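You operate a simulated robot arm through the tools that you are given. There is no shell and no other tool. Be economical: measure what you need, move in short steps, check, and stop when the job is done.

Carry out the task below with a simulated two-armed robot. There is one attempt and no reset: what you move stays moved.

TASK
On the top of the brown table, fold the white cloth in half, so that its two short edges meet.
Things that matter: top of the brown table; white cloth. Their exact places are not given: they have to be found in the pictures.

It is judged by the outcome, as a careful person would: the job done as asked, and still so three seconds after it is handed in. It fails if anything else is knocked over, pushed out of place, dropped, spilled or broken. Flat cloth is picked up by pressing the open fingertips on it (5 to 10 N) and closing them slowly along it; thin cloth reads only 2 to 8 mm in the jaws.

THE ROBOT
Two 7-joint arms with two-finger parallel grippers on one trunk, on a base that drives. Base frame: it is fixed to the floor where the robot stands at the start and does not move with it; the origin is under the middle of the robot, x ahead of it, y to its left, z up. Units: m, degrees, N and s.
The left shoulder is at the start at [0.07, 0.134, 1.076], the right one opposite. Places, roughly: top of the brown table [0.5, 0.1, 0.8]. Payload 1.57 kg a hand.
The tool frame of a hand sits at the grasp point between the pads (the TCP): z along the fingers, y along the line on which they close. The tips reach 0.03 m beyond it. The gripper opens to 0.08 m. The fingers are 0.017 m wide and 0.012 m thick; the gripper's body (0.04 by 0.082 m) begins 0.08 m behind the TCP.
Orientation is that of the tool frame in the base frame, as a unit quaternion [x, y, z, w]. With the fingers straight down and closing along the base's y, the tool's x points along the base's -x, its y along +y and its z along -z.

THE INTERFACE
- The arms move only by the tool move_arm. It takes "left_targets", "right_targets" or both (then of equal length, played together; a hand with none holds still); each is one flat list of numbers, 7 for each row, row after row: the turn, a rotation vector about the base's x, y, z in units of 180 degrees (1.0 is 180 degrees), then the shift along the base's x, y, z in units of 500 mm (1.0 is 500 mm), then the gripper command, from -1 (shut) to 1 (fully open), values between in proportion. In form: [rx, ry, rz, x, y, z, fingers, rx, ry, rz, x, y, z, fingers, ...]. A call has 1 to 8 rows; each row is the pose to reach, as a shift and turn from the pose commanded when the call began. A call with a number of a shift or a turn outside -1 to 1 is refused whole. A row lasts 0.2 s, in which the tool goes at most 0.05 m and 8.6 degrees; a call with a longer step from one row to the next is refused whole, and so is a gripper value outside its range. A pose out of reach is approached as far as the arm can. The call stops where the force on the tool passes 40 N (or 10 N more than at its start, if that is more) or the arm is blocked; 0.2 s more then pass. Each finger travels about 0.153 m/s and halts on what it meets, pressing with about 38 N; the grip force reading is that of the motor and also rises with nothing between the fingers. The clock runs only during rows and for 0.2 s after the last one: add rows that repeat a pose to give the fingers time. The reply holds the time, the measured pose of the TCP, the force on the tool along the base axes, the opening and the grip force, in the units named above and with some noise, with the torque about the TCP (base axes, N m) and any sound that the robot's microphone picked up.
- Cameras (640 x 400 px; columns grow to the right, rows downward): "scene" is now at [0.1238, -0.0072, 1.2788]; the picture's right is [-0.07, -1.00, 0.00], its down [-0.79, 0.05, -0.61] and it looks along [0.61, -0.04, -0.79] (base axes); focal length 248 px, centre (320, 200). "left" rides on the left gripper at [0.072, 0.007, -0.122] in its tool frame; the picture's right is [-0.09, 1.00, 0.00], its down [-0.84, -0.08, -0.54] and it looks along [-0.54, -0.05, 0.84] (tool axes); focal length 238 px, centre (320, 200). "right" rides on the right gripper at [0.072, -0.007, -0.122] in its tool frame; the picture's right is [0.09, 1.00, 0.00], its down [-0.84, 0.08, -0.54] and it looks along [-0.54, 0.05, 0.84] (tool axes); focal length 238 px, centre (320, 200).
- camera(camera): a new picture of that camera. No time passes.
- move_column(by): slides the trunk up (or, below 0, down) by that many m; the arms and the scene camera ride with it, the base frame stays. It gives what a move gives, with no picture.
- drive_base(legs): drives the robot by 1 to 6 legs, each [ahead, left, turn to the left] in m, m and degrees, along the robot's own axes; the way and the turn of a leg run together, so that a leg with both is an arc; at most 1.5 m and 180 degrees a leg. The arms and the cameras ride along, it lands a little off, and it stops where it bumps. It gives what a move gives.
- turn_head(pan, tilt): turns the head with the scene camera to pan (to the left, within 86 degrees either way) and tilt (down, from -29 to 69), counted from straight ahead of the robot. It gives what a move gives.
- pixel_to_xyz(camera, pixels): for up to 12 pixels [column, row] of the newest picture of that camera ("zoom" is the newest enlarged one), the place [x, y, z] in the base frame of the surface seen there, good to about 0.003 m. No time passes.
- close_up(camera, box): a new picture of the part [left, top, right, bottom] of that camera's present view, enlarged. No time passes.
- job_done(): hands the job in; it is judged then, once.

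Go step by step. Measure first, check grasps and placings, and put right what went wrong. The budget is 80 turns and 58 pictures, counting those below and the enlarged ones. Unless the task says otherwise, let go and move clear before handing in.

The tools are called as name(argument=value, ...) on one line, values as JSON. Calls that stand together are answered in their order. move_arm: Moves the arms, as the interface text tells. Its arguments: {"type":"object","properties":{"left_targets":{"type":"array","items":{"type":"number"}},"right_targets":{"type":"array","items":{"type":"number"}}},"required":[]} The other tools are called the same way: move_column (by) slides the trunk up or down; drive_base (legs) drives the base; turn_head (pan, tilt) turns the head that bears the scene camera; camera (camera) takes a picture; pixel_to_xyz (camera, pixels) gives the place of the surface under pixels of a picture; close_up (camera, box) takes an enlarged picture of a part of a camera's view; job_done () hands the job in.

At the start:

```text
t: 0.0
left_position: [0.4311, 0.3239, 0.9863]
left_orientation: [0.0, 1.0, 0.0, 0.0]
left_contact_force: [0.0, 0.2, 0.0]
left_torque: [0.06, -0.02, 0.0]
left_width: 0.0799
left_grip_force: 0.2
right_position: [0.4561, -0.0402, 0.918]
right_orientation: [0.0, 1.0, 0.0, 0.001]
right_contact_force: [0.3, -0.6, 0.3]
right_torque: [0.01, -0.01, 0.0]
right_width: 0.08
right_grip_force: 0.1
trunk travel left (down, up): [-0.65, 0.29]
robot x, y, heading: [0.0022, -0.0011, 0.1]
head pan, tilt: [-3.9, 52.6]
```

scene: 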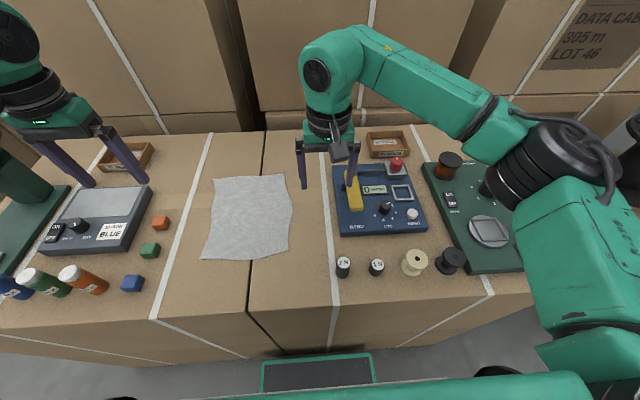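
right: 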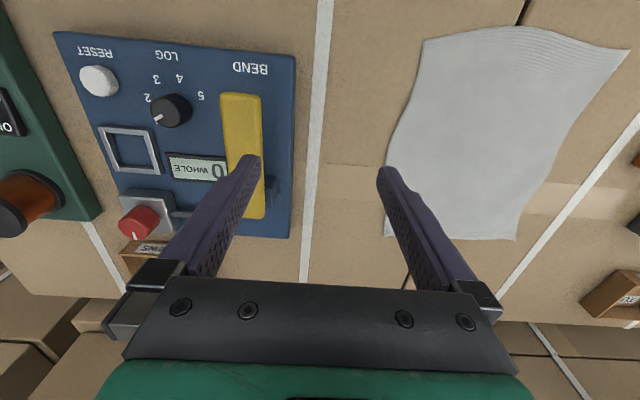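
left: 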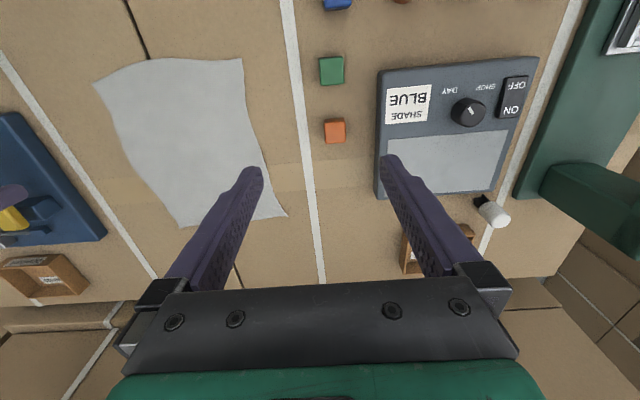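

The white cloth lies in the scene picture with corners near (213,179), (285,174), (289,253), (201,260). I'll measure its corners and the neighbourhood.

pixel_to_xyz(camera="scene", pixels=[[214, 180], [284, 175], [288, 250], [203, 258], [250, 177], [247, 256], [210, 218], [291, 212], [250, 215], [180, 215], [310, 230], [250, 285]])

close_up(camera="scene", box=[170, 140, 330, 290])

```text
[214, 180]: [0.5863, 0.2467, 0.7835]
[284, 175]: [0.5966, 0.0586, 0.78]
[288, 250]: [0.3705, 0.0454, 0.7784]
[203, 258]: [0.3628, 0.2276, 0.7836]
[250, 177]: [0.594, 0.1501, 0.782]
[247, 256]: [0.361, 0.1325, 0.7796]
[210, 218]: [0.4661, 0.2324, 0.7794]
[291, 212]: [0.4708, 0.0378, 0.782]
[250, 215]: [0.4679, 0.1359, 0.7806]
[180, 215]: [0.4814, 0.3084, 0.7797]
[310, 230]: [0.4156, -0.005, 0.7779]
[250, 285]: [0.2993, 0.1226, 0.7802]
```

```text
2.67 times, centred on (250, 215) of scene
```

zoom: 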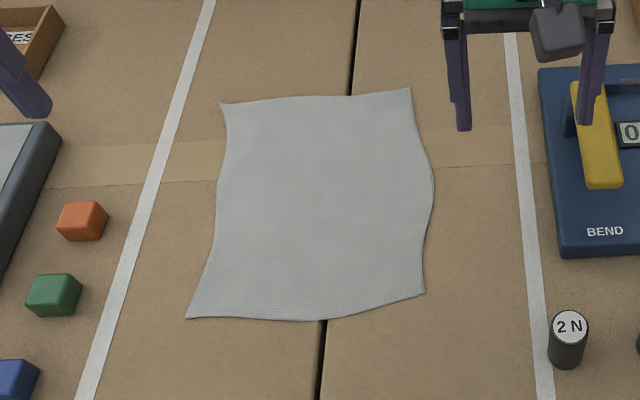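

The cloth is about 0.235 m (x 0.36–0.597) by 0.19 m (y 0.045–0.245), so the short edges are the near and far ones. I'll bring the hands up and inward, then drive left so the robot faces the cloth.

move_arm(left_targets=[0, 0, 0, -0.05, -0.08, 0.01, 0, 0, 0, 0, -0.08, -0.16, 0.02, 0, 0, 0, 0, -0.1, -0.24, 0.03, 0, 0, 0, 0, -0.1, -0.3, 0.03, 0], right_targets=[0, 0, 0, 0, 0, 0.08, 0, 0, 0, 0, -0.05, 0, 0.16, 0, 0, 0, 0, -0.1, 0, 0.17, 0, 0, 0, 0, -0.14, 0, 0.17, 0])

drive_base(legs=[[0, 0.13, 0]])

camera(camera="scene")

```text
t: 1.0
left_position: [0.3851, 0.1717, 0.999]
left_orientation: [0.0, 1.0, 0.0, 0.0]
left_contact_force: [1.2, -0.7, 0.1]
left_torque: [0.03, -0.01, 0.05]
left_width: 0.0401
left_grip_force: 0.1
right_position: [0.385, -0.0406, 1.0043]
right_orientation: [0.001, 1.0, 0.001, -0.001]
right_contact_force: [0.1, 0.3, -0.3]
right_torque: [0.01, -0.04, -0.03]
right_width: 0.0399
right_grip_force: 0.0
trunk travel left (down, up): [-0.65, 0.29]
robot x, y, heading: [0.0008, -0.0014, -0.1]
head pan, tilt: [-3.9, 52.6]
```

```text
t: 2.3
left_position: [0.3853, 0.303, 1.0003]
left_orientation: [0.001, 1.0, 0.0, -0.001]
left_contact_force: [0.0, 0.2, 0.7]
left_torque: [0.02, -0.01, 0.0]
left_width: 0.0396
left_grip_force: 0.1
right_position: [0.3866, 0.088, 1.0055]
right_orientation: [0.001, 1.0, 0.001, 0.0]
right_contact_force: [0.2, -0.4, 0.4]
right_torque: [-0.02, 0.02, 0.02]
right_width: 0.0399
right_grip_force: 0.0
trunk travel left (down, up): [-0.65, 0.29]
robot x, y, heading: [-0.0012, 0.1302, 0.0]
head pan, tilt: [-3.9, 52.6]
```

```text
53 pictures are left
```

scene: 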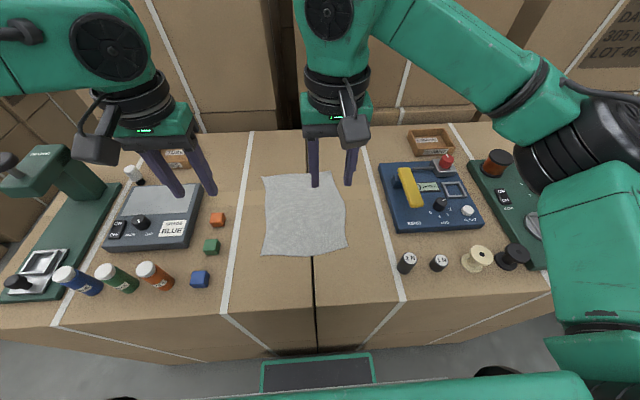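

The drive went fine; the cloth is now ahead of the robot. I'll zoom in to measure its near edge precisely.

close_up(camera="scene", box=[240, 160, 368, 270])

```text
3.64 times, centred on (304, 215) of scene
```

zoom: 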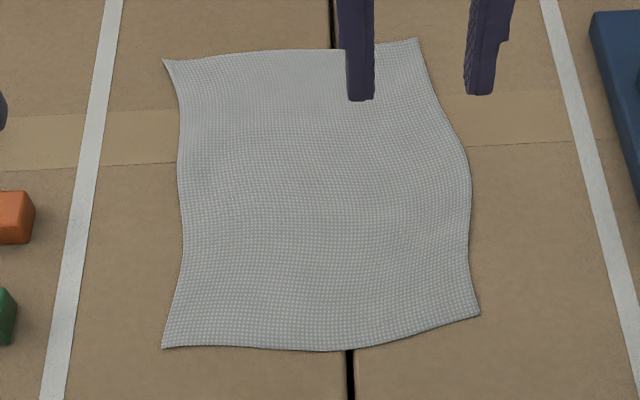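

pixel_to_xyz(camera="zoom", pixels=[[166, 345], [220, 347], [275, 349], [345, 349], [400, 336], [440, 325], [477, 312], [165, 62], [417, 41], [290, 53], [182, 200], [468, 190]])

```text
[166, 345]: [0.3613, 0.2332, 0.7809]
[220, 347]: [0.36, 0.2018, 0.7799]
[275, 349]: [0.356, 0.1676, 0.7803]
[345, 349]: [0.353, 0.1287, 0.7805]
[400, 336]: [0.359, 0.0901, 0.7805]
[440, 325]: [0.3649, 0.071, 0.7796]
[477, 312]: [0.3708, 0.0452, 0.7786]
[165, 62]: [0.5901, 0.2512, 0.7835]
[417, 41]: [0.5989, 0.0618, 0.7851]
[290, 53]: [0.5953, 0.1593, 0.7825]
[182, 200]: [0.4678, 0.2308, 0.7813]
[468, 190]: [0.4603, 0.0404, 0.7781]
```

Table top z≈0.779; near edge at x≈0.36. I'll bring both hands to hover above the near corners, 25° tilted (fingers pointing forward-down), opening 30 mm.

move_arm(left_targets=[0, -0.028, 0, -0.009, -0.039, -0.066, -0.25, 0, -0.056, 0, -0.018, -0.078, -0.132, -0.25, 0, -0.083, 0, -0.026, -0.118, -0.198, -0.25, 0, -0.111, 0, -0.035, -0.157, -0.264, -0.25, 0, -0.139, 0, -0.044, -0.196, -0.33, -0.25, 0, -0.139, 0, -0.044, -0.196, -0.33, -0.25], right_targets=[0, -0.028, 0, -0.008, -0.005, -0.068, -0.25, 0, -0.056, 0, -0.016, -0.01, -0.136, -0.25, 0, -0.083, 0, -0.024, -0.016, -0.204, -0.25, 0, -0.111, 0, -0.032, -0.021, -0.272, -0.25, 0, -0.139, 0, -0.04, -0.026, -0.34, -0.25, 0, -0.139, 0, -0.04, -0.026, -0.34, -0.25])

camera(camera="scene")

camera(camera="left")

```text
t: 3.7
left_position: [0.3978, 0.2251, 0.904]
left_orientation: [0.0, 0.983, 0.0, 0.183]
left_contact_force: [0.8, 0.0, 0.1]
left_torque: [-0.05, 0.02, 0.02]
left_width: 0.03
left_grip_force: 0.1
left hand out of reach, approached as far as the arm can: row 3, 4, 5, 6
right_position: [0.3672, 0.0752, 0.8357]
right_orientation: [0.001, 0.976, 0.0, 0.217]
right_contact_force: [-0.1, -1.2, 0.6]
right_torque: [0.03, 0.0, -0.01]
right_width: 0.03
right_grip_force: 0.1
trunk travel left (down, up): [-0.65, 0.29]
robot x, y, heading: [0.0018, 0.133, -0.0]
head pan, tilt: [-3.9, 52.6]
```

```text
51 pictures are left
```

scene: 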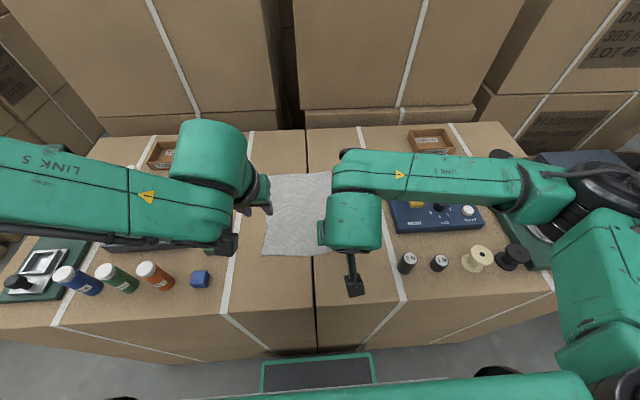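

```text
50 pictures are left
```

left: 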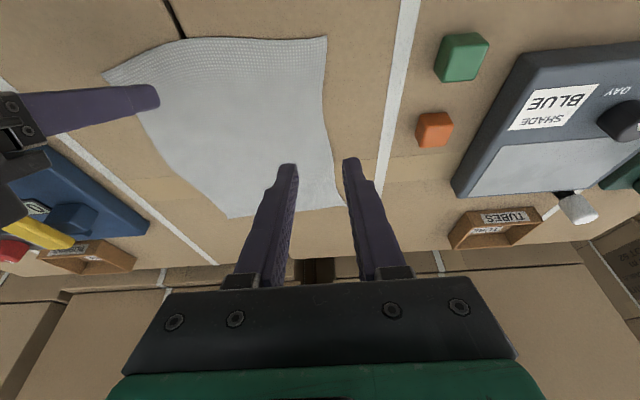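

The right hand reached its hover; the left stalled at [0.398, 0.225, 0.904] as out of reach with the tilt. I'll untilt the left by 15° in place and see where it goes.

move_arm(left_targets=[0, 0.04, 0, 0, 0, 0, -0.25, 0, 0.083, 0, 0, 0, 0, -0.25, 0, 0.083, 0, 0, 0, 0, -0.25])

```text
t: 4.5
left_position: [0.3972, 0.2274, 0.9069]
left_orientation: [0.0, 0.999, 0.0, 0.053]
left_contact_force: [0.6, -0.4, -0.5]
left_torque: [0.03, -0.01, -0.01]
left_width: 0.0302
left_grip_force: 0.1
right_position: [0.368, 0.0755, 0.8373]
right_orientation: [0.001, 0.976, 0.0, 0.218]
right_contact_force: [0.4, 0.9, 0.3]
right_torque: [0.04, -0.01, 0.01]
right_width: 0.0301
right_grip_force: 0.1
trunk travel left (down, up): [-0.65, 0.29]
robot x, y, heading: [-0.0004, 0.1305, 0.1]
head pan, tilt: [-3.9, 52.6]
```

The commanded pose follows the achieved one (tilt now ~6°). I'll try the remaining shift down at this tilt.

move_arm(left_targets=[0, 0, 0, -0.02, -0.01, -0.05, -0.25, 0, 0, 0, -0.04, -0.025, -0.1, -0.25, 0, 0, 0, -0.06, -0.04, -0.14, -0.25, 0, 0, 0, -0.06, -0.04, -0.14, -0.25])

```text
t: 5.5
left_position: [0.369, 0.2096, 0.8409]
left_orientation: [0.0, 0.999, 0.0, 0.053]
left_contact_force: [0.0, 0.2, -0.3]
left_torque: [-0.01, 0.04, -0.03]
left_width: 0.03
left_grip_force: 0.1
right_position: [0.3674, 0.0749, 0.8367]
right_orientation: [0.001, 0.976, 0.0, 0.217]
right_contact_force: [-0.1, 0.4, 0.9]
right_torque: [-0.01, 0.04, -0.03]
right_width: 0.03
right_grip_force: 0.0
trunk travel left (down, up): [-0.65, 0.29]
robot x, y, heading: [-0.0013, 0.1303, -0.2]
head pan, tilt: [-3.9, 52.6]
```

It reached. Now I'll try tilting there while closing the last few millimetres.

move_arm(left_targets=[0, -0.04, 0, -0.004, -0.004, 0, -0.25, 0, -0.08, 0, -0.008, -0.008, -0.005, -0.25, 0, -0.105, 0, -0.012, -0.009, -0.01, -0.25, 0, -0.105, 0, -0.012, -0.009, -0.01, -0.25])

camera(camera="left")

camera(camera="right")

```text
t: 6.5
left_position: [0.3858, 0.2017, 0.8539]
left_orientation: [-0.001, 0.982, 0.0, 0.188]
left_contact_force: [1.1, -0.8, 0.0]
left_torque: [-0.04, 0.01, -0.03]
left_width: 0.0299
left_grip_force: 0.0
left hand out of reach, approached as far as the arm can: row 2, 3, 4
right_position: [0.3678, 0.0751, 0.8352]
right_orientation: [0.001, 0.976, 0.0, 0.217]
right_contact_force: [0.1, -0.4, 0.1]
right_torque: [-0.01, -0.01, -0.03]
right_width: 0.0301
right_grip_force: 0.1
trunk travel left (down, up): [-0.65, 0.29]
robot x, y, heading: [0.0, 0.134, -0.0]
head pan, tilt: [-3.9, 52.6]
```

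```text
49 pictures are left
```

left: 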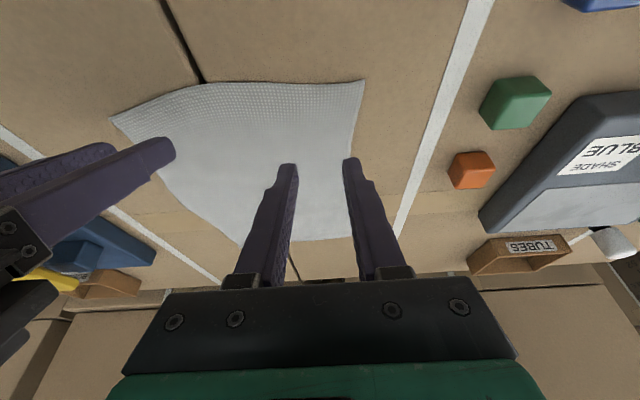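

```text
48 pictures are left
```

right: 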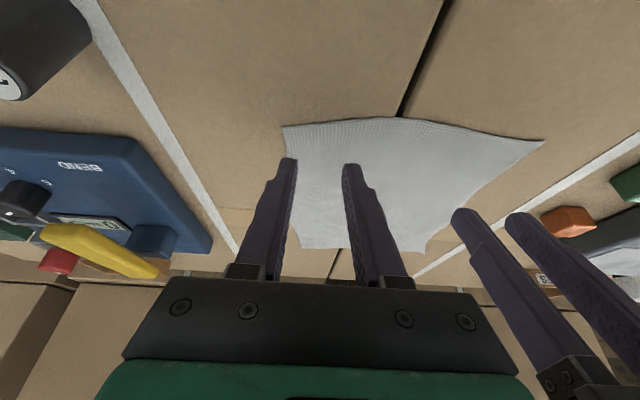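

The left wrist runs into a limit close to the body. I'll back the base up 0.09 m so the tilted pose at the near edge is in comfortable reach.

drive_base(legs=[[-0.09, 0, 0]])

```text
t: 7.6
left_position: [0.2957, 0.2045, 0.853]
left_orientation: [-0.001, 0.982, -0.001, 0.189]
left_contact_force: [-1.0, -0.2, 0.0]
left_torque: [0.0, 0.01, 0.0]
left_width: 0.0301
left_grip_force: 0.0
right_position: [0.277, 0.0759, 0.8367]
right_orientation: [0.0, 0.976, 0.0, 0.218]
right_contact_force: [0.0, 0.9, 0.0]
right_torque: [0.01, -0.01, -0.05]
right_width: 0.0299
right_grip_force: 0.0
trunk travel left (down, up): [-0.65, 0.29]
robot x, y, heading: [-0.0908, 0.1269, -0.0]
head pan, tilt: [-3.9, 52.6]
```

Now move forward to hover: left to [0.363, 0.205, 0.83], right to [0.367, 0.075, 0.83].

move_arm(left_targets=[0, 0, 0, 0.07, 0, 0, -0.25, 0, 0, 0, 0.134, 0, 0, -0.25, 0, -0.018, 0, 0.134, 0, -0.046, -0.25, 0, -0.018, 0, 0.134, 0, -0.046, -0.25], right_targets=[0, 0, 0, 0.09, 0, 0, -0.25, 0, 0, 0, 0.18, 0, 0, -0.25, 0, 0, 0, 0.18, 0, -0.014, -0.25, 0, 0, 0, 0.18, 0, -0.014, -0.25])

camera(camera="left")

camera(camera="right")

```text
t: 8.6
left_position: [0.3637, 0.2056, 0.8303]
left_orientation: [-0.001, 0.976, 0.0, 0.216]
left_contact_force: [0.1, -0.4, -0.5]
left_torque: [-0.02, 0.04, 0.03]
left_width: 0.0299
left_grip_force: 0.0
right_position: [0.3656, 0.0769, 0.8285]
right_orientation: [0.001, 0.976, -0.001, 0.217]
right_contact_force: [-0.1, 0.4, 0.3]
right_torque: [0.02, -0.01, -0.02]
right_width: 0.0302
right_grip_force: 0.0
trunk travel left (down, up): [-0.65, 0.29]
robot x, y, heading: [-0.0894, 0.1329, -0.1]
head pan, tilt: [-3.9, 52.6]
```

```text
47 pictures are left
```

left: 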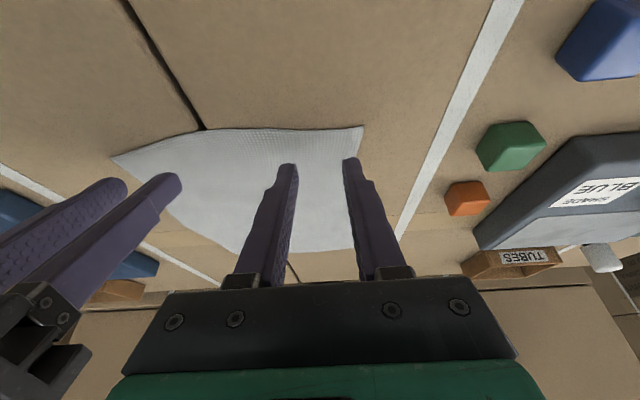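

```text
46 pictures are left
```

right: 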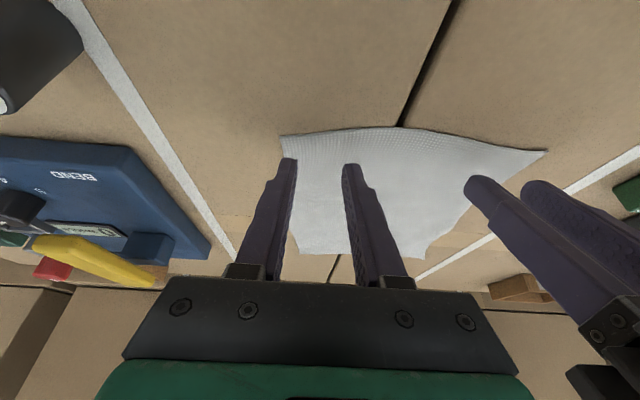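

Both hands are at hover over the near corners. I'll lower to about the surface.

move_arm(left_targets=[0, 0, 0, 0, 0, -0.02, -0.25, 0, 0, 0, 0, 0, -0.036, -0.25, 0, 0, 0, 0, 0, -0.04, -0.25], right_targets=[0, 0, 0, 0, 0, -0.02, -0.25, 0, 0, 0, 0, -0.002, -0.032, -0.25, 0, 0, 0, 0.002, -0.003, -0.036, -0.25])

```text
t: 9.4
left_position: [0.3623, 0.2051, 0.8128]
left_orientation: [-0.001, 0.976, -0.001, 0.217]
left_contact_force: [0.6, 0.5, 1.6]
left_torque: [-0.02, -0.01, -0.01]
left_width: 0.0299
left_grip_force: 0.1
right_position: [0.3663, 0.074, 0.8117]
right_orientation: [0.0, 0.976, 0.0, 0.218]
right_contact_force: [-1.1, 0.8, 6.9]
right_torque: [-0.09, -0.02, -0.03]
right_width: 0.03
right_grip_force: 0.0
trunk travel left (down, up): [-0.65, 0.29]
robot x, y, heading: [-0.0901, 0.1319, 0.2]
head pan, tilt: [-3.9, 52.6]
```

Right presses at 6.9 N; left just touches. Lower the left a little more.

move_arm(left_targets=[0, 0, 0, 0, 0, -0.002, -0.25, 0, 0, 0, 0, 0, -0.003, -0.25])

```text
t: 10.0
left_position: [0.3612, 0.2058, 0.8117]
left_orientation: [0.0, 0.976, -0.001, 0.217]
left_contact_force: [2.4, -2.4, 8.5]
left_torque: [0.01, -0.1, -0.03]
left_width: 0.0299
left_grip_force: 0.0
right_position: [0.3654, 0.0748, 0.811]
right_orientation: [0.0, 0.976, 0.001, 0.217]
right_contact_force: [1.7, 1.6, 9.1]
right_torque: [0.0, -0.08, 0.02]
right_width: 0.0294
right_grip_force: 0.0
trunk travel left (down, up): [-0.65, 0.29]
robot x, y, heading: [-0.0904, 0.1294, -0.0]
head pan, tilt: [-3.9, 52.6]
```

Both press at ~9 N. Close slowly.

move_arm(left_targets=[0, 0, 0, 0, 0, 0, -0.37, 0, 0, 0, 0, 0, 0, -0.5, 0, 0, 0, 0, 0, 0, -0.62, 0, 0, 0, 0, 0, 0, -0.74, 0, 0, 0, 0, 0, 0, -0.86, 0, 0, 0, 0, 0, 0, -1, 0, 0, 0, 0, 0, 0, -1, 0, 0, 0, 0, 0, 0, -1], right_targets=[0, 0, 0, 0, 0, 0, -0.37, 0, 0, 0, 0, 0, 0, -0.5, 0, 0, 0, 0, 0, 0, -0.62, 0, 0, 0, 0, 0, 0, -0.74, 0, 0, 0, 0, 0, 0, -0.86, 0, 0, 0, 0, 0, 0, -1, 0, 0, 0, 0, 0, 0, -1, 0, 0, 0, 0, 0, 0, -1])

camera(camera="left")

camera(camera="right")

```text
t: 11.8
left_position: [0.3603, 0.2044, 0.8117]
left_orientation: [0.0, 0.976, -0.002, 0.217]
left_contact_force: [0.9, -18.0, 10.3]
left_torque: [-0.57, -0.08, -0.08]
left_width: 0.0026
left_grip_force: 23.7
right_position: [0.3654, 0.0761, 0.8128]
right_orientation: [-0.001, 0.976, 0.002, 0.218]
right_contact_force: [-2.6, 19.8, 6.1]
right_torque: [0.62, 0.02, 0.19]
right_width: 0.0033
right_grip_force: 24.2
trunk travel left (down, up): [-0.65, 0.29]
robot x, y, heading: [-0.091, 0.1319, -0.1]
head pan, tilt: [-3.9, 52.6]
```

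```text
45 pictures are left
```

left: 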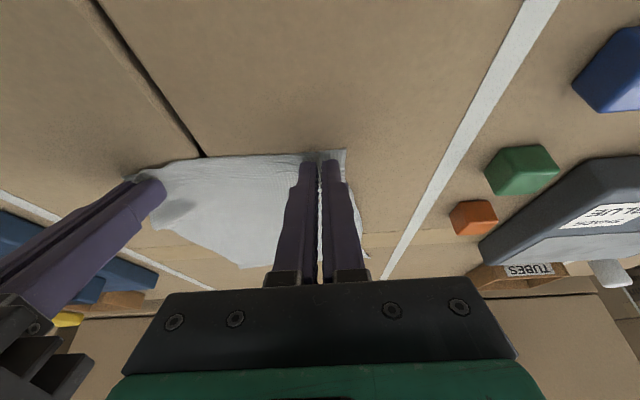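

```text
44 pictures are left
```

right: 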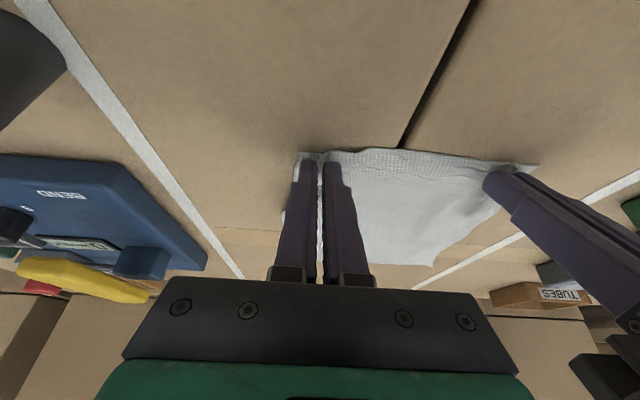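

Both hold cloth (2.6 and 3.3 mm) but the edge is taut between them (~18 N), so I'll ease the hands 6 mm inward each while lifting.

move_arm(left_targets=[0, 0, 0, 0, -0.008, 0.01, -1, 0, 0, 0, 0, -0.014, 0.03, -1, 0, 0, 0, 0.01, -0.016, 0.06, -1, 0, 0, 0, 0.02, -0.016, 0.09, -1], right_targets=[0, 0, 0, 0, 0.008, 0.01, -1, 0, 0, 0, 0, 0.014, 0.03, -1, 0, 0, 0, 0.01, 0.016, 0.06, -1, 0, 0, 0, 0.02, 0.016, 0.09, -1])

camera(camera="scene")

camera(camera="left")

```text
t: 12.8
left_position: [0.3711, 0.1958, 0.8543]
left_orientation: [-0.002, 0.977, 0.001, 0.214]
left_contact_force: [-0.1, -0.2, -0.4]
left_torque: [0.0, -0.01, 0.0]
left_width: 0.0019
left_grip_force: 23.8
right_position: [0.3776, 0.0816, 0.8565]
right_orientation: [0.0, 0.976, -0.001, 0.216]
right_contact_force: [-0.3, -0.3, 0.7]
right_torque: [0.02, -0.03, 0.03]
right_width: 0.002
right_grip_force: 23.4
trunk travel left (down, up): [-0.65, 0.29]
robot x, y, heading: [-0.09, 0.1298, -0.1]
head pan, tilt: [-3.9, 52.6]
```

```text
43 pictures are left
```

scene: 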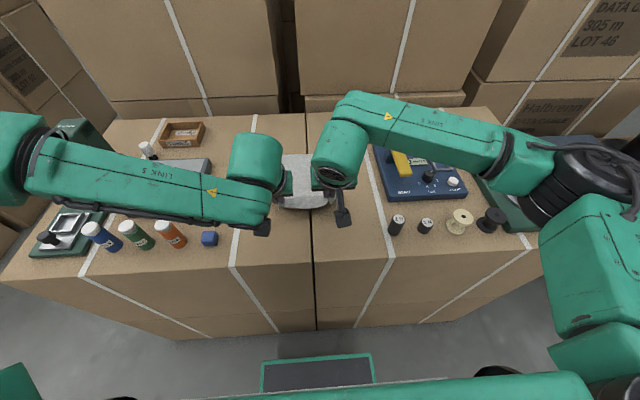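

```text
42 pictures are left
```

left: 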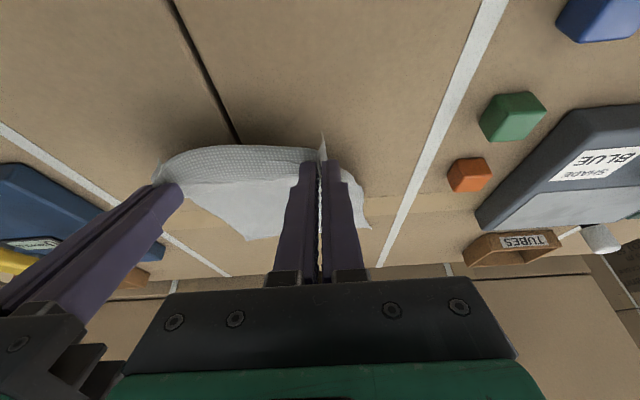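

The near edge is lifted and held in both hands. The cloth is rotated ~4°, so I'll carry along (0.229, 0.017). First arc stage: forward and up, rotating fingers to vertical, then drive forward 0.09 m.

move_arm(left_targets=[0, 0.035, 0, 0.03, 0.002, 0.025, -1, 0, 0.07, 0, 0.06, 0.004, 0.05, -1, 0, 0.105, 0, 0.1, 0.006, 0.07, -1, 0, 0.139, 0, 0.128, 0.008, 0.082, -1], right_targets=[0, 0.035, 0, 0.03, 0.002, 0.025, -1, 0, 0.07, 0, 0.06, 0.004, 0.05, -1, 0, 0.105, 0, 0.1, 0.006, 0.07, -1, 0, 0.139, 0, 0.124, 0.008, 0.078, -1])

drive_base(legs=[[0.09, 0, 0]])

camera(camera="scene")

camera(camera="right")

```text
t: 13.8
left_position: [0.3969, 0.2359, 0.9031]
left_orientation: [0.0, 1.0, -0.007, 0.001]
left_contact_force: [9.9, -27.9, -1.0]
left_torque: [-0.87, -0.28, 0.3]
left_width: 0.0034
left_grip_force: 24.6
left hand out of reach, approached as far as the arm can: row 2, 3, 4
right_position: [0.4384, 0.0911, 0.8962]
right_orientation: [-0.005, 1.0, 0.003, -0.002]
right_contact_force: [-8.9, 28.3, 0.9]
right_torque: [0.77, 0.24, -0.15]
right_width: 0.0017
right_grip_force: 23.4
trunk travel left (down, up): [-0.65, 0.29]
robot x, y, heading: [-0.0942, 0.13, 0.3]
head pan, tilt: [-3.9, 52.6]
```

```text
t: 14.9
left_position: [0.4875, 0.2363, 0.9028]
left_orientation: [-0.001, 1.0, -0.005, 0.003]
left_contact_force: [9.8, -31.7, -0.2]
left_torque: [-0.96, -0.35, 0.35]
left_width: 0.0035
left_grip_force: 24.4
right_position: [0.5278, 0.0884, 0.8959]
right_orientation: [-0.003, 1.0, 0.004, -0.002]
right_contact_force: [-10.3, 31.8, 1.2]
right_torque: [0.88, 0.28, -0.2]
right_width: 0.0017
right_grip_force: 23.4
trunk travel left (down, up): [-0.65, 0.29]
robot x, y, heading: [-0.0014, 0.1306, 0.2]
head pan, tilt: [-3.9, 52.6]
```

```text
41 pictures are left
```

scene: 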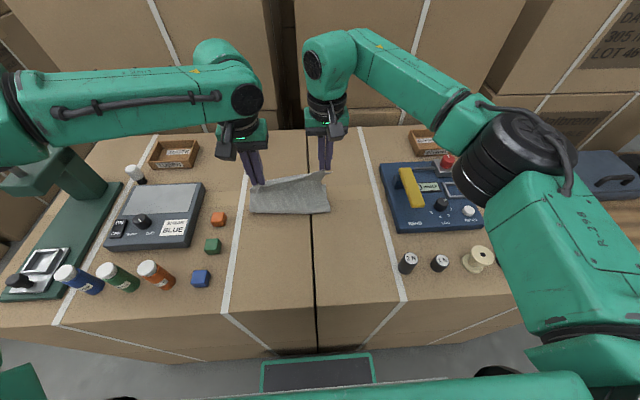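

```text
40 pictures are left
```

right: 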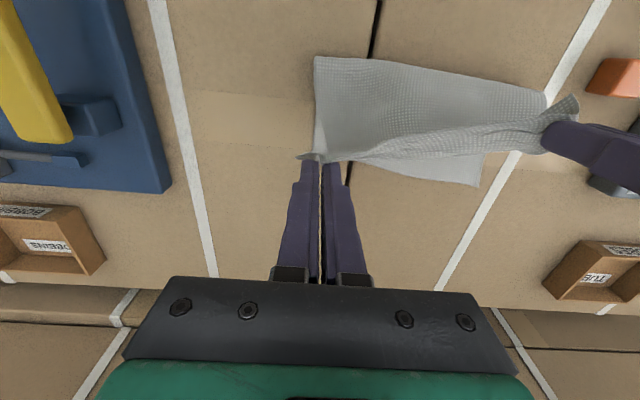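

The left hand strayed outward (reach limit) and stretches the edge at ~30 N, but still holds. I'll bring it back to 0.114 m from the right hand.

move_arm(left_targets=[0, 0, 0, 0.02, -0.025, -0.005, -1, 0, 0, 0, 0.045, -0.05, -0.01, -1, 0, 0, 0, 0.068, -0.066, -0.014, -1, 0, 0, 0, 0.068, -0.066, -0.014, -1])

camera(camera="left")

camera(camera="right")

```text
t: 15.9
left_position: [0.4871, 0.2349, 0.9041]
left_orientation: [-0.001, 1.0, -0.007, 0.004]
left_contact_force: [7.1, -22.2, -0.8]
left_torque: [-0.67, -0.22, 0.23]
left_width: 0.0029
left_grip_force: 23.9
left hand out of reach, approached as far as the arm can: row 1, 2, 3, 4
right_position: [0.5275, 0.0891, 0.8964]
right_orientation: [-0.004, 1.0, 0.005, -0.003]
right_contact_force: [-6.2, 22.8, 0.3]
right_torque: [0.59, 0.15, -0.12]
right_width: 0.0015
right_grip_force: 23.5
trunk travel left (down, up): [-0.65, 0.29]
robot x, y, heading: [-0.0023, 0.1315, 0.1]
head pan, tilt: [-3.9, 52.6]
```

```text
39 pictures are left
```

left: 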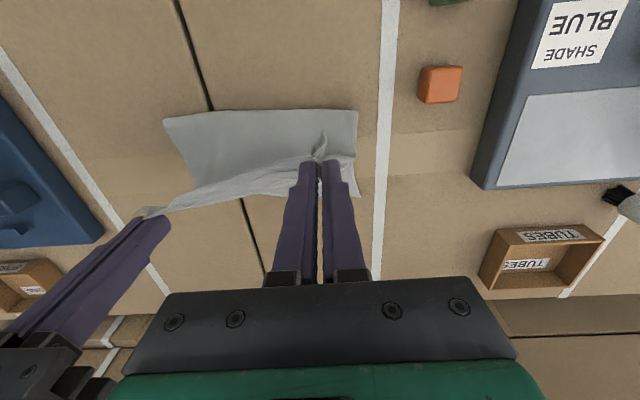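

```text
38 pictures are left
```

right: 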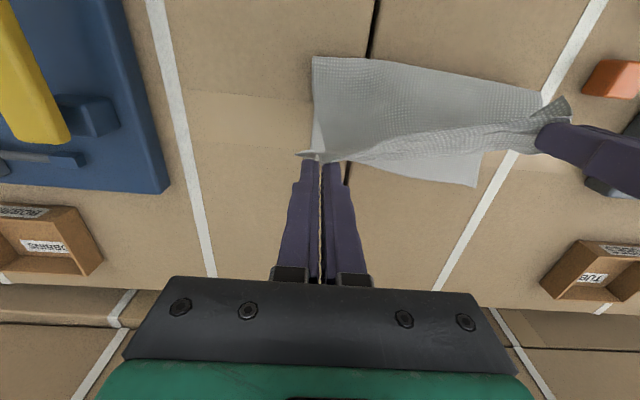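

The left can't move inward in this posture (a joint limit). I'll relax the tension with the right hand and test whether turning the left about z frees it.

move_arm(left_targets=[0, 0, 0.02, 0, 0, 0, -1, 0, 0, 0.04, 0, 0, 0, -1, 0, 0, 0.06, 0, -0.02, 0, -1], right_targets=[0, 0, 0, -0.015, 0.02, 0, -1, 0, 0, 0, -0.03, 0.04, 0, -1, 0, 0, 0, -0.04, 0.05, 0, -1])

```text
t: 16.7
left_position: [0.4838, 0.232, 0.9058]
left_orientation: [-0.097, 0.995, -0.004, 0.003]
left_contact_force: [-1.0, 0.1, -0.2]
left_torque: [0.02, 0.02, -0.04]
left_width: 0.0017
left_grip_force: 23.6
left hand out of reach, approached as far as the arm can: row 3
right_position: [0.5097, 0.115, 0.8954]
right_orientation: [-0.001, 1.0, 0.003, -0.002]
right_contact_force: [-0.3, 0.8, 0.3]
right_torque: [0.01, -0.02, -0.02]
right_width: 0.0017
right_grip_force: 23.1
trunk travel left (down, up): [-0.65, 0.29]
robot x, y, heading: [-0.0018, 0.1307, 0.1]
head pan, tilt: [-3.9, 52.6]
```

Tension is gone. I'll probe which directions the left hand can go (small test rows), reading which are flagged.

move_arm(left_targets=[0, 0, 0, 0.02, 0, 0, -1, 0, 0, 0, 0, 0, -0.02, -1, 0, 0, 0, 0, 0, 0.02, -1, 0, -0.03, 0, 0, 0, 0, -1, 0, 0.01, 0, 0, 0, 0, -1, 0.03, 0, 0, 0, 0, 0, -1, 0, 0, 0, 0, 0, 0, -1, -0.03, 0, 0, 0, 0, 0, -1])

```text
t: 18.5
left_position: [0.4848, 0.231, 0.9048]
left_orientation: [-0.094, 0.994, -0.052, -0.002]
left_contact_force: [0.1, -0.3, 0.2]
left_torque: [0.01, 0.0, -0.04]
left_width: 0.0018
left_grip_force: 23.4
left hand out of reach, approached as far as the arm can: row 1, 5, 6
right_position: [0.5092, 0.116, 0.896]
right_orientation: [-0.003, 1.0, 0.003, -0.001]
right_contact_force: [-1.2, 0.8, -0.1]
right_torque: [-0.01, -0.03, 0.01]
right_width: 0.0016
right_grip_force: 23.2
trunk travel left (down, up): [-0.65, 0.29]
robot x, y, heading: [0.0001, 0.1271, 0.0]
head pan, tilt: [-3.9, 52.6]
```

Forward, lean-out and +rx are blocked; leaning the hand left frees it a bit. Probe again from here with yaw variations.

move_arm(left_targets=[0, 0, 0, 0.02, 0, 0, -1, 0, 0, 0, 0, -0.02, 0, -1, 0, 0, 0.03, 0.01, 0, 0, -1, 0, 0, -0.02, 0.01, 0, 0, -1, 0, 0, 0, 0.02, 0, -0.06, -1, 0, 0, 0, 0.02, 0, 0.02, -1, 0, 0, 0.03, 0, 0, 0, -1, 0, 0, 0, 0, 0, 0, -1])

camera(camera="scene")

```text
refused: row 4 steps farther than a row can; nothing moved
```

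```text
37 pictures are left
```

scene: 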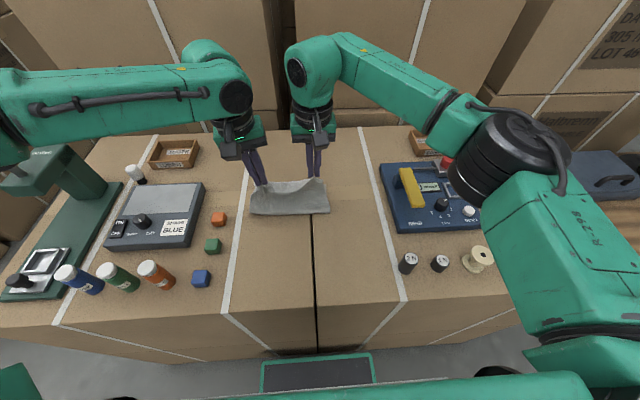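

move_arm(left_targets=[0, 0, 0, 0.02, 0, 0, -1, 0, 0, 0, 0, -0.02, 0, -1, 0, 0, 0.02, 0.01, 0, 0, -1, 0, 0, -0.02, 0.01, 0, 0, -1, 0, 0, 0, 0.02, 0, -0.05, -1, 0, 0, 0, 0.02, 0, 0.02, -1, 0, 0, 0.02, 0, 0, 0, -1, 0, 0, 0, 0, 0, 0, -1])

```text
t: 20.3
left_position: [0.4851, 0.2314, 0.9061]
left_orientation: [-0.095, 0.994, -0.052, -0.002]
left_contact_force: [0.3, 0.3, 0.5]
left_torque: [0.01, 0.0, -0.01]
left_width: 0.0018
left_grip_force: 23.2
right_position: [0.5094, 0.1138, 0.8949]
right_orientation: [-0.003, 1.0, 0.003, -0.002]
right_contact_force: [0.0, 1.0, 0.6]
right_torque: [-0.02, -0.02, -0.01]
right_width: 0.0017
right_grip_force: 23.0
trunk travel left (down, up): [-0.65, 0.29]
robot x, y, heading: [-0.0044, 0.1328, 0.3]
head pan, tilt: [-3.9, 52.6]
```

With the slight lean all probed motions are reachable. Continue the arc: both toward x≈0.54, lowering slightly.

move_arm(left_targets=[-0.01, 0, 0, 0.03, -0.004, -0.01, -1, -0.02, 0, 0, 0.06, -0.009, -0.025, -1, -0.03, 0, 0, 0.09, -0.014, -0.04, -1, -0.03, 0, 0, 0.11, -0.018, -0.052, -1], right_targets=[0, 0, 0, 0.01, -0.004, -0.005, -1, 0, 0, 0, 0.03, -0.008, -0.012, -1, 0, 0, 0, 0.052, -0.012, -0.02, -1, 0, 0, 0, 0.072, -0.016, -0.03, -1])

```text
t: 21.3
left_position: [0.5185, 0.2389, 0.8843]
left_orientation: [-0.095, 0.991, -0.099, -0.006]
left_contact_force: [0.5, -1.1, 0.5]
left_torque: [-0.02, 0.04, -0.02]
left_width: 0.0018
left_grip_force: 23.5
left hand out of reach, approached as far as the arm can: row 2, 3, 4
right_position: [0.5458, 0.106, 0.881]
right_orientation: [-0.002, 1.0, 0.004, -0.001]
right_contact_force: [-0.9, 0.4, 0.6]
right_torque: [0.04, 0.01, 0.02]
right_width: 0.0016
right_grip_force: 23.8
trunk travel left (down, up): [-0.65, 0.29]
robot x, y, heading: [0.001, 0.1311, 0.0]
head pan, tilt: [-3.9, 52.6]
```

The left reaches its limit forward/inward again. Driving the base right gives the left arm more room, so I'll shift the base −0.09 m in y in two steps while the hands counter-move to stay over the cloth.

move_arm(left_targets=[0, 0, 0, 0, 0.02, 0, -1, 0, 0, 0, 0, 0.04, 0, -1], right_targets=[0, 0, 0, 0, 0.02, 0, -1, 0, 0, 0, 0, 0.044, 0, -1])

drive_base(legs=[[0, -0.045, 0]])

move_arm(left_targets=[0, 0, 0, 0, 0.045, 0, -1, 0, 0, 0, 0, 0.09, 0, -1], right_targets=[0, 0, 0, 0, 0.045, 0, -1, 0, 0, 0, 0, 0.09, 0, -1])

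drive_base(legs=[[0, -0.045, 0]])

```text
t: 21.9
left_position: [0.5178, 0.26, 0.8861]
left_orientation: [-0.095, 0.991, -0.099, -0.007]
left_contact_force: [-0.3, -1.6, -0.3]
left_torque: [0.02, 0.01, -0.01]
left_width: 0.0017
left_grip_force: 23.1
right_position: [0.5445, 0.1286, 0.883]
right_orientation: [-0.002, 1.0, 0.005, -0.001]
right_contact_force: [0.2, 1.1, 0.0]
right_torque: [0.04, 0.01, -0.03]
right_width: 0.0017
right_grip_force: 23.1
trunk travel left (down, up): [-0.65, 0.29]
robot x, y, heading: [-0.0013, 0.1314, 0.1]
head pan, tilt: [-3.9, 52.6]
```

```text
t: 22.8
left_position: [0.5179, 0.2156, 0.8841]
left_orientation: [-0.095, 0.991, -0.099, -0.006]
left_contact_force: [0.2, -0.9, 0.3]
left_torque: [-0.01, -0.01, -0.03]
left_width: 0.0021
left_grip_force: 23.0
right_position: [0.5441, 0.0837, 0.8812]
right_orientation: [-0.004, 1.0, 0.002, -0.002]
right_contact_force: [-0.6, 0.8, -0.8]
right_torque: [-0.01, -0.02, -0.01]
right_width: 0.0018
right_grip_force: 22.8
trunk travel left (down, up): [-0.65, 0.29]
robot x, y, heading: [-0.0025, 0.0856, 0.5]
head pan, tilt: [-3.9, 52.6]
```

```text
t: 23.4
left_position: [0.5167, 0.2603, 0.8874]
left_orientation: [-0.096, 0.99, -0.099, -0.007]
left_contact_force: [-0.2, -0.6, 0.4]
left_torque: [-0.04, -0.01, 0.03]
left_width: 0.002
left_grip_force: 23.5
right_position: [0.5437, 0.1293, 0.8821]
right_orientation: [-0.003, 1.0, 0.003, -0.002]
right_contact_force: [-0.1, 0.1, -0.6]
right_torque: [-0.01, -0.05, -0.01]
right_width: 0.0016
right_grip_force: 23.1
trunk travel left (down, up): [-0.65, 0.29]
robot x, y, heading: [0.0008, 0.085, 0.1]
head pan, tilt: [-3.9, 52.6]
```

```text
t: 24.3
left_position: [0.5179, 0.2172, 0.8857]
left_orientation: [-0.096, 0.99, -0.1, -0.007]
left_contact_force: [-0.1, -0.4, -0.3]
left_torque: [-0.01, 0.0, 0.0]
left_width: 0.0018
left_grip_force: 23.3
right_position: [0.5444, 0.0848, 0.8803]
right_orientation: [-0.004, 1.0, 0.002, -0.001]
right_contact_force: [-0.6, -0.4, 0.4]
right_torque: [-0.02, 0.01, 0.0]
right_width: 0.0016
right_grip_force: 23.8
trunk travel left (down, up): [-0.65, 0.29]
robot x, y, heading: [-0.0038, 0.0395, 0.4]
head pan, tilt: [-3.9, 52.6]
```

Base is at y≈0.04, hands near the right places. Now square the left hand up again and go to x≈0.54.

move_arm(left_targets=[0.02, 0, -0.02, 0.01, 0, 0, -1, 0.04, 0, -0.04, 0.025, 0, -0.005, -1, 0.058, 0, -0.06, 0.044, -0.004, -0.012, -1], right_targets=[0, 0, 0, 0, 0.015, 0, -1, 0, 0, 0, 0, 0.03, 0, -1, 0, 0, 0, 0, 0.04, 0, -1])

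camera(camera="right")

camera(camera="scene")

```text
t: 25.1
left_position: [0.5322, 0.2171, 0.8827]
left_orientation: [-0.003, 1.0, -0.006, -0.006]
left_contact_force: [-0.1, 0.3, 0.1]
left_torque: [0.0, 0.01, 0.02]
left_width: 0.0017
left_grip_force: 23.9
left hand out of reach, approached as far as the arm can: row 3
right_position: [0.5419, 0.1007, 0.8807]
right_orientation: [-0.006, 1.0, 0.003, -0.003]
right_contact_force: [0.0, -0.1, 0.7]
right_torque: [-0.03, -0.01, 0.01]
right_width: 0.0016
right_grip_force: 23.2
right hand out of reach, approached as far as the arm can: row 3
trunk travel left (down, up): [-0.65, 0.29]
robot x, y, heading: [-0.0002, 0.0395, 0.3]
head pan, tilt: [-3.9, 52.6]
```

```text
36 pictures are left
```

right: 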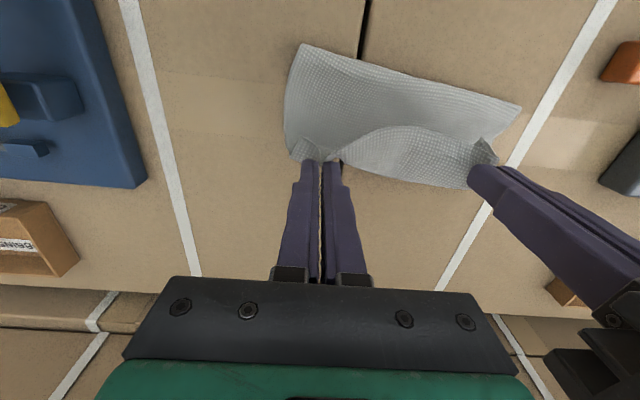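

```text
35 pictures are left
```

scene: 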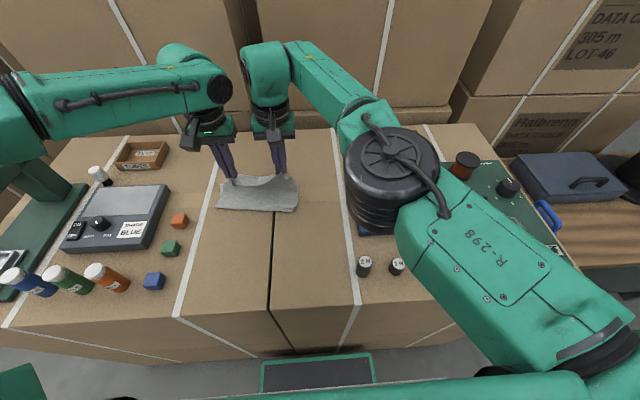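

Both hands now near a limit at x≈0.54. Hypothesis: the trunk is too low for the wrists, so I'll lower the hands and raise the trunk in alternation.

move_arm(left_targets=[0, 0, 0, 0, 0, -0.05, -1, 0, 0, 0, 0, 0, -0.08, -1], right_targets=[0, 0, 0, 0, 0, -0.05, -1, 0, 0, 0, 0, 0, -0.08, -1])

move_column(by=0.04)

move_arm(left_targets=[0, 0, 0, 0, 0, -0.05, -1, 0, 0, 0, 0, 0, -0.08, -1], right_targets=[0, 0, 0, 0, 0, -0.05, -1, 0, 0, 0, 0, 0, -0.08, -1])

move_column(by=0.04)

```text
t: 25.7
left_position: [0.524, 0.2215, 0.8458]
left_orientation: [-0.004, 1.0, -0.007, -0.006]
left_contact_force: [0.0, 0.3, -0.4]
left_torque: [-0.01, -0.02, 0.01]
left_width: 0.0018
left_grip_force: 23.7
left hand out of reach, approached as far as the arm can: row 1, 2
right_position: [0.5417, 0.1025, 0.8396]
right_orientation: [-0.004, 1.0, 0.004, -0.002]
right_contact_force: [0.9, 0.6, 0.0]
right_torque: [-0.05, -0.03, -0.02]
right_width: 0.0016
right_grip_force: 23.4
trunk travel left (down, up): [-0.65, 0.29]
robot x, y, heading: [0.0028, 0.0411, 0.1]
head pan, tilt: [-3.9, 52.6]
```

```text
t: 26.6
left_position: [0.524, 0.2221, 0.8839]
left_orientation: [-0.003, 1.0, -0.007, -0.006]
left_contact_force: [0.1, 0.7, -0.6]
left_torque: [-0.02, 0.03, 0.01]
left_width: 0.0021
left_grip_force: 23.1
right_position: [0.5421, 0.1023, 0.8808]
right_orientation: [-0.004, 1.0, 0.004, -0.001]
right_contact_force: [-0.1, -0.6, 0.5]
right_torque: [0.02, 0.0, 0.03]
right_width: 0.0017
right_grip_force: 23.4
trunk travel left (down, up): [-0.69, 0.25]
robot x, y, heading: [0.0019, 0.0386, 0.2]
head pan, tilt: [-3.9, 52.6]
```

```text
t: 27.1
left_position: [0.5123, 0.2259, 0.8515]
left_orientation: [-0.004, 1.0, -0.007, -0.005]
left_contact_force: [0.6, -0.6, -0.4]
left_torque: [-0.03, 0.0, 0.03]
left_width: 0.0016
left_grip_force: 23.6
left hand out of reach, approached as far as the arm can: row 1, 2
right_position: [0.5358, 0.0996, 0.8416]
right_orientation: [-0.004, 1.0, 0.005, -0.002]
right_contact_force: [1.1, 0.4, -0.1]
right_torque: [0.04, 0.05, -0.03]
right_width: 0.0016
right_grip_force: 23.6
right hand out of reach, approached as far as the arm can: row 1, 2
trunk travel left (down, up): [-0.69, 0.25]
robot x, y, heading: [-0.0002, 0.04, 0.5]
head pan, tilt: [-3.9, 52.6]
```

```text
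t: 28.0
left_position: [0.5127, 0.2272, 0.8921]
left_orientation: [-0.004, 1.0, -0.007, -0.004]
left_contact_force: [0.8, -0.5, -0.6]
left_torque: [-0.03, 0.01, 0.04]
left_width: 0.0017
left_grip_force: 23.5
right_position: [0.5344, 0.0994, 0.8828]
right_orientation: [-0.004, 1.0, 0.003, -0.002]
right_contact_force: [-0.1, -0.4, -0.8]
right_torque: [0.02, 0.0, -0.02]
right_width: 0.0016
right_grip_force: 23.5
trunk travel left (down, up): [-0.73, 0.21]
robot x, y, heading: [-0.0015, 0.0421, 0.3]
head pan, tilt: [-3.9, 52.6]
```

Raising the trunk shrank the reach, so it is an extension limit and the trunk should go lower. First check the height of the tall objects under the left arm.

camera(camera="scene")

pixel_to_xyz(camera="scene", pixels=[[20, 200], [60, 230], [10, 130], [100, 100], [250, 200], [295, 200], [220, 205], [260, 180], [440, 220], [390, 170], [300, 75], [180, 100]])

```text
34 pictures are left
```

scene: 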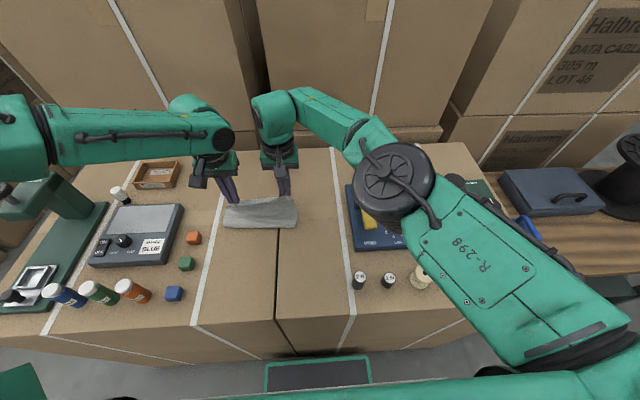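

```text
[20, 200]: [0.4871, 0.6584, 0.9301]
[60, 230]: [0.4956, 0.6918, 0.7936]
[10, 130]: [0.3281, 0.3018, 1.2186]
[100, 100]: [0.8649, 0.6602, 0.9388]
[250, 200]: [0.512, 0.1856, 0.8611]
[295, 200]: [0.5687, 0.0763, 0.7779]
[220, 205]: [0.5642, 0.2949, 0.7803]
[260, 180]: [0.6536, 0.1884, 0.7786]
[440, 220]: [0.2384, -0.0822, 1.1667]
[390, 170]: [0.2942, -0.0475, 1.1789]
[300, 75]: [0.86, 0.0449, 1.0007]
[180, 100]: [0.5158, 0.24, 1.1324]
```

Arms ride high (forearms ~1.15–1.2) while the tallest object is at 0.93, so lowering the trunk is safe. Lower it stepwise, raising hands in between.

move_column(by=-0.06)

move_arm(left_targets=[0, 0, 0, 0.02, -0.005, 0.04, -1, 0, 0, 0, 0.04, -0.01, 0.08, -1], right_targets=[0, 0, 0, 0.01, 0.002, 0.05, -1, 0, 0, 0, 0.02, 0.004, 0.1, -1])

move_column(by=-0.06)

move_arm(left_targets=[0, 0, 0, 0.02, -0.005, 0.05, -1, 0, 0, 0, 0.04, -0.01, 0.1, -1], right_targets=[0, 0, 0, 0.01, 0.002, 0.05, -1, 0, 0, 0, 0.02, 0.004, 0.1, -1])

move_column(by=-0.06)

```text
t: 29.0
left_position: [0.5122, 0.228, 0.8311]
left_orientation: [-0.004, 1.0, -0.007, -0.005]
left_contact_force: [0.5, -0.9, 0.0]
left_torque: [-0.06, -0.01, -0.01]
left_width: 0.0018
left_grip_force: 23.1
right_position: [0.5346, 0.0992, 0.8229]
right_orientation: [-0.005, 1.0, 0.003, -0.001]
right_contact_force: [-0.2, 0.3, -0.3]
right_torque: [-0.02, 0.0, -0.04]
right_width: 0.0014
right_grip_force: 23.6
trunk travel left (down, up): [-0.67, 0.27]
robot x, y, heading: [0.0003, 0.0402, 0.3]
head pan, tilt: [-3.9, 52.6]
```

```text
t: 29.6
left_position: [0.5265, 0.2244, 0.8749]
left_orientation: [-0.004, 1.0, -0.008, -0.004]
left_contact_force: [-0.3, 0.1, 1.5]
left_torque: [0.03, 0.0, 0.04]
left_width: 0.0016
left_grip_force: 23.2
right_position: [0.5432, 0.1018, 0.873]
right_orientation: [-0.004, 1.0, 0.004, -0.001]
right_contact_force: [-0.2, -0.3, -0.1]
right_torque: [0.0, -0.02, -0.03]
right_width: 0.0016
right_grip_force: 23.5
trunk travel left (down, up): [-0.67, 0.27]
robot x, y, heading: [0.0015, 0.0433, 0.3]
head pan, tilt: [-3.9, 52.6]
```

```text
t: 30.6
left_position: [0.5266, 0.2234, 0.8165]
left_orientation: [-0.003, 1.0, -0.008, -0.002]
left_contact_force: [-1.0, 0.6, 8.6]
left_torque: [0.02, 0.01, 0.02]
left_width: 0.0018
left_grip_force: 23.3
right_position: [0.5417, 0.1016, 0.8152]
right_orientation: [-0.005, 1.0, 0.004, 0.0]
right_contact_force: [-1.8, -0.8, 8.2]
right_torque: [-0.04, 0.11, -0.01]
right_width: 0.0014
right_grip_force: 24.1
trunk travel left (down, up): [-0.61, 0.33]
robot x, y, heading: [0.0002, 0.0385, -0.0]
head pan, tilt: [-3.9, 52.6]
```

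```text
t: 31.2
left_position: [0.5396, 0.2223, 0.8653]
left_orientation: [-0.003, 1.0, -0.008, -0.004]
left_contact_force: [-0.7, -0.2, -0.4]
left_torque: [0.0, 0.03, 0.04]
left_width: 0.0018
left_grip_force: 23.2
left hand out of reach, approached as far as the arm can: row 2
right_position: [0.5425, 0.1031, 0.8571]
right_orientation: [-0.004, 1.0, 0.004, -0.001]
right_contact_force: [-0.4, -0.1, 0.0]
right_torque: [0.04, 0.01, 0.01]
right_width: 0.002
right_grip_force: 23.1
right hand out of reach, approached as far as the arm can: row 1, 2
trunk travel left (down, up): [-0.61, 0.33]
robot x, y, heading: [0.0001, 0.0418, 0.5]
head pan, tilt: [-3.9, 52.6]
```

```text
t: 32.0
left_position: [0.5402, 0.2222, 0.8151]
left_orientation: [-0.004, 1.0, -0.008, -0.001]
left_contact_force: [-1.5, -0.1, 5.9]
left_torque: [0.02, 0.0, 0.03]
left_width: 0.0017
left_grip_force: 23.7
right_position: [0.5425, 0.1019, 0.8131]
right_orientation: [-0.002, 1.0, 0.009, 0.004]
right_contact_force: [-5.2, -1.1, 13.3]
right_torque: [-0.1, 0.2, 0.0]
right_width: 0.0019
right_grip_force: 23.4
trunk travel left (down, up): [-0.559, 0.381]
robot x, y, heading: [0.0036, 0.0435, 0.1]
head pan, tilt: [-3.9, 52.6]
stopped: the force on the tool passed its limit (the readings are from after the stop); the commanded pose is now the measured one
```

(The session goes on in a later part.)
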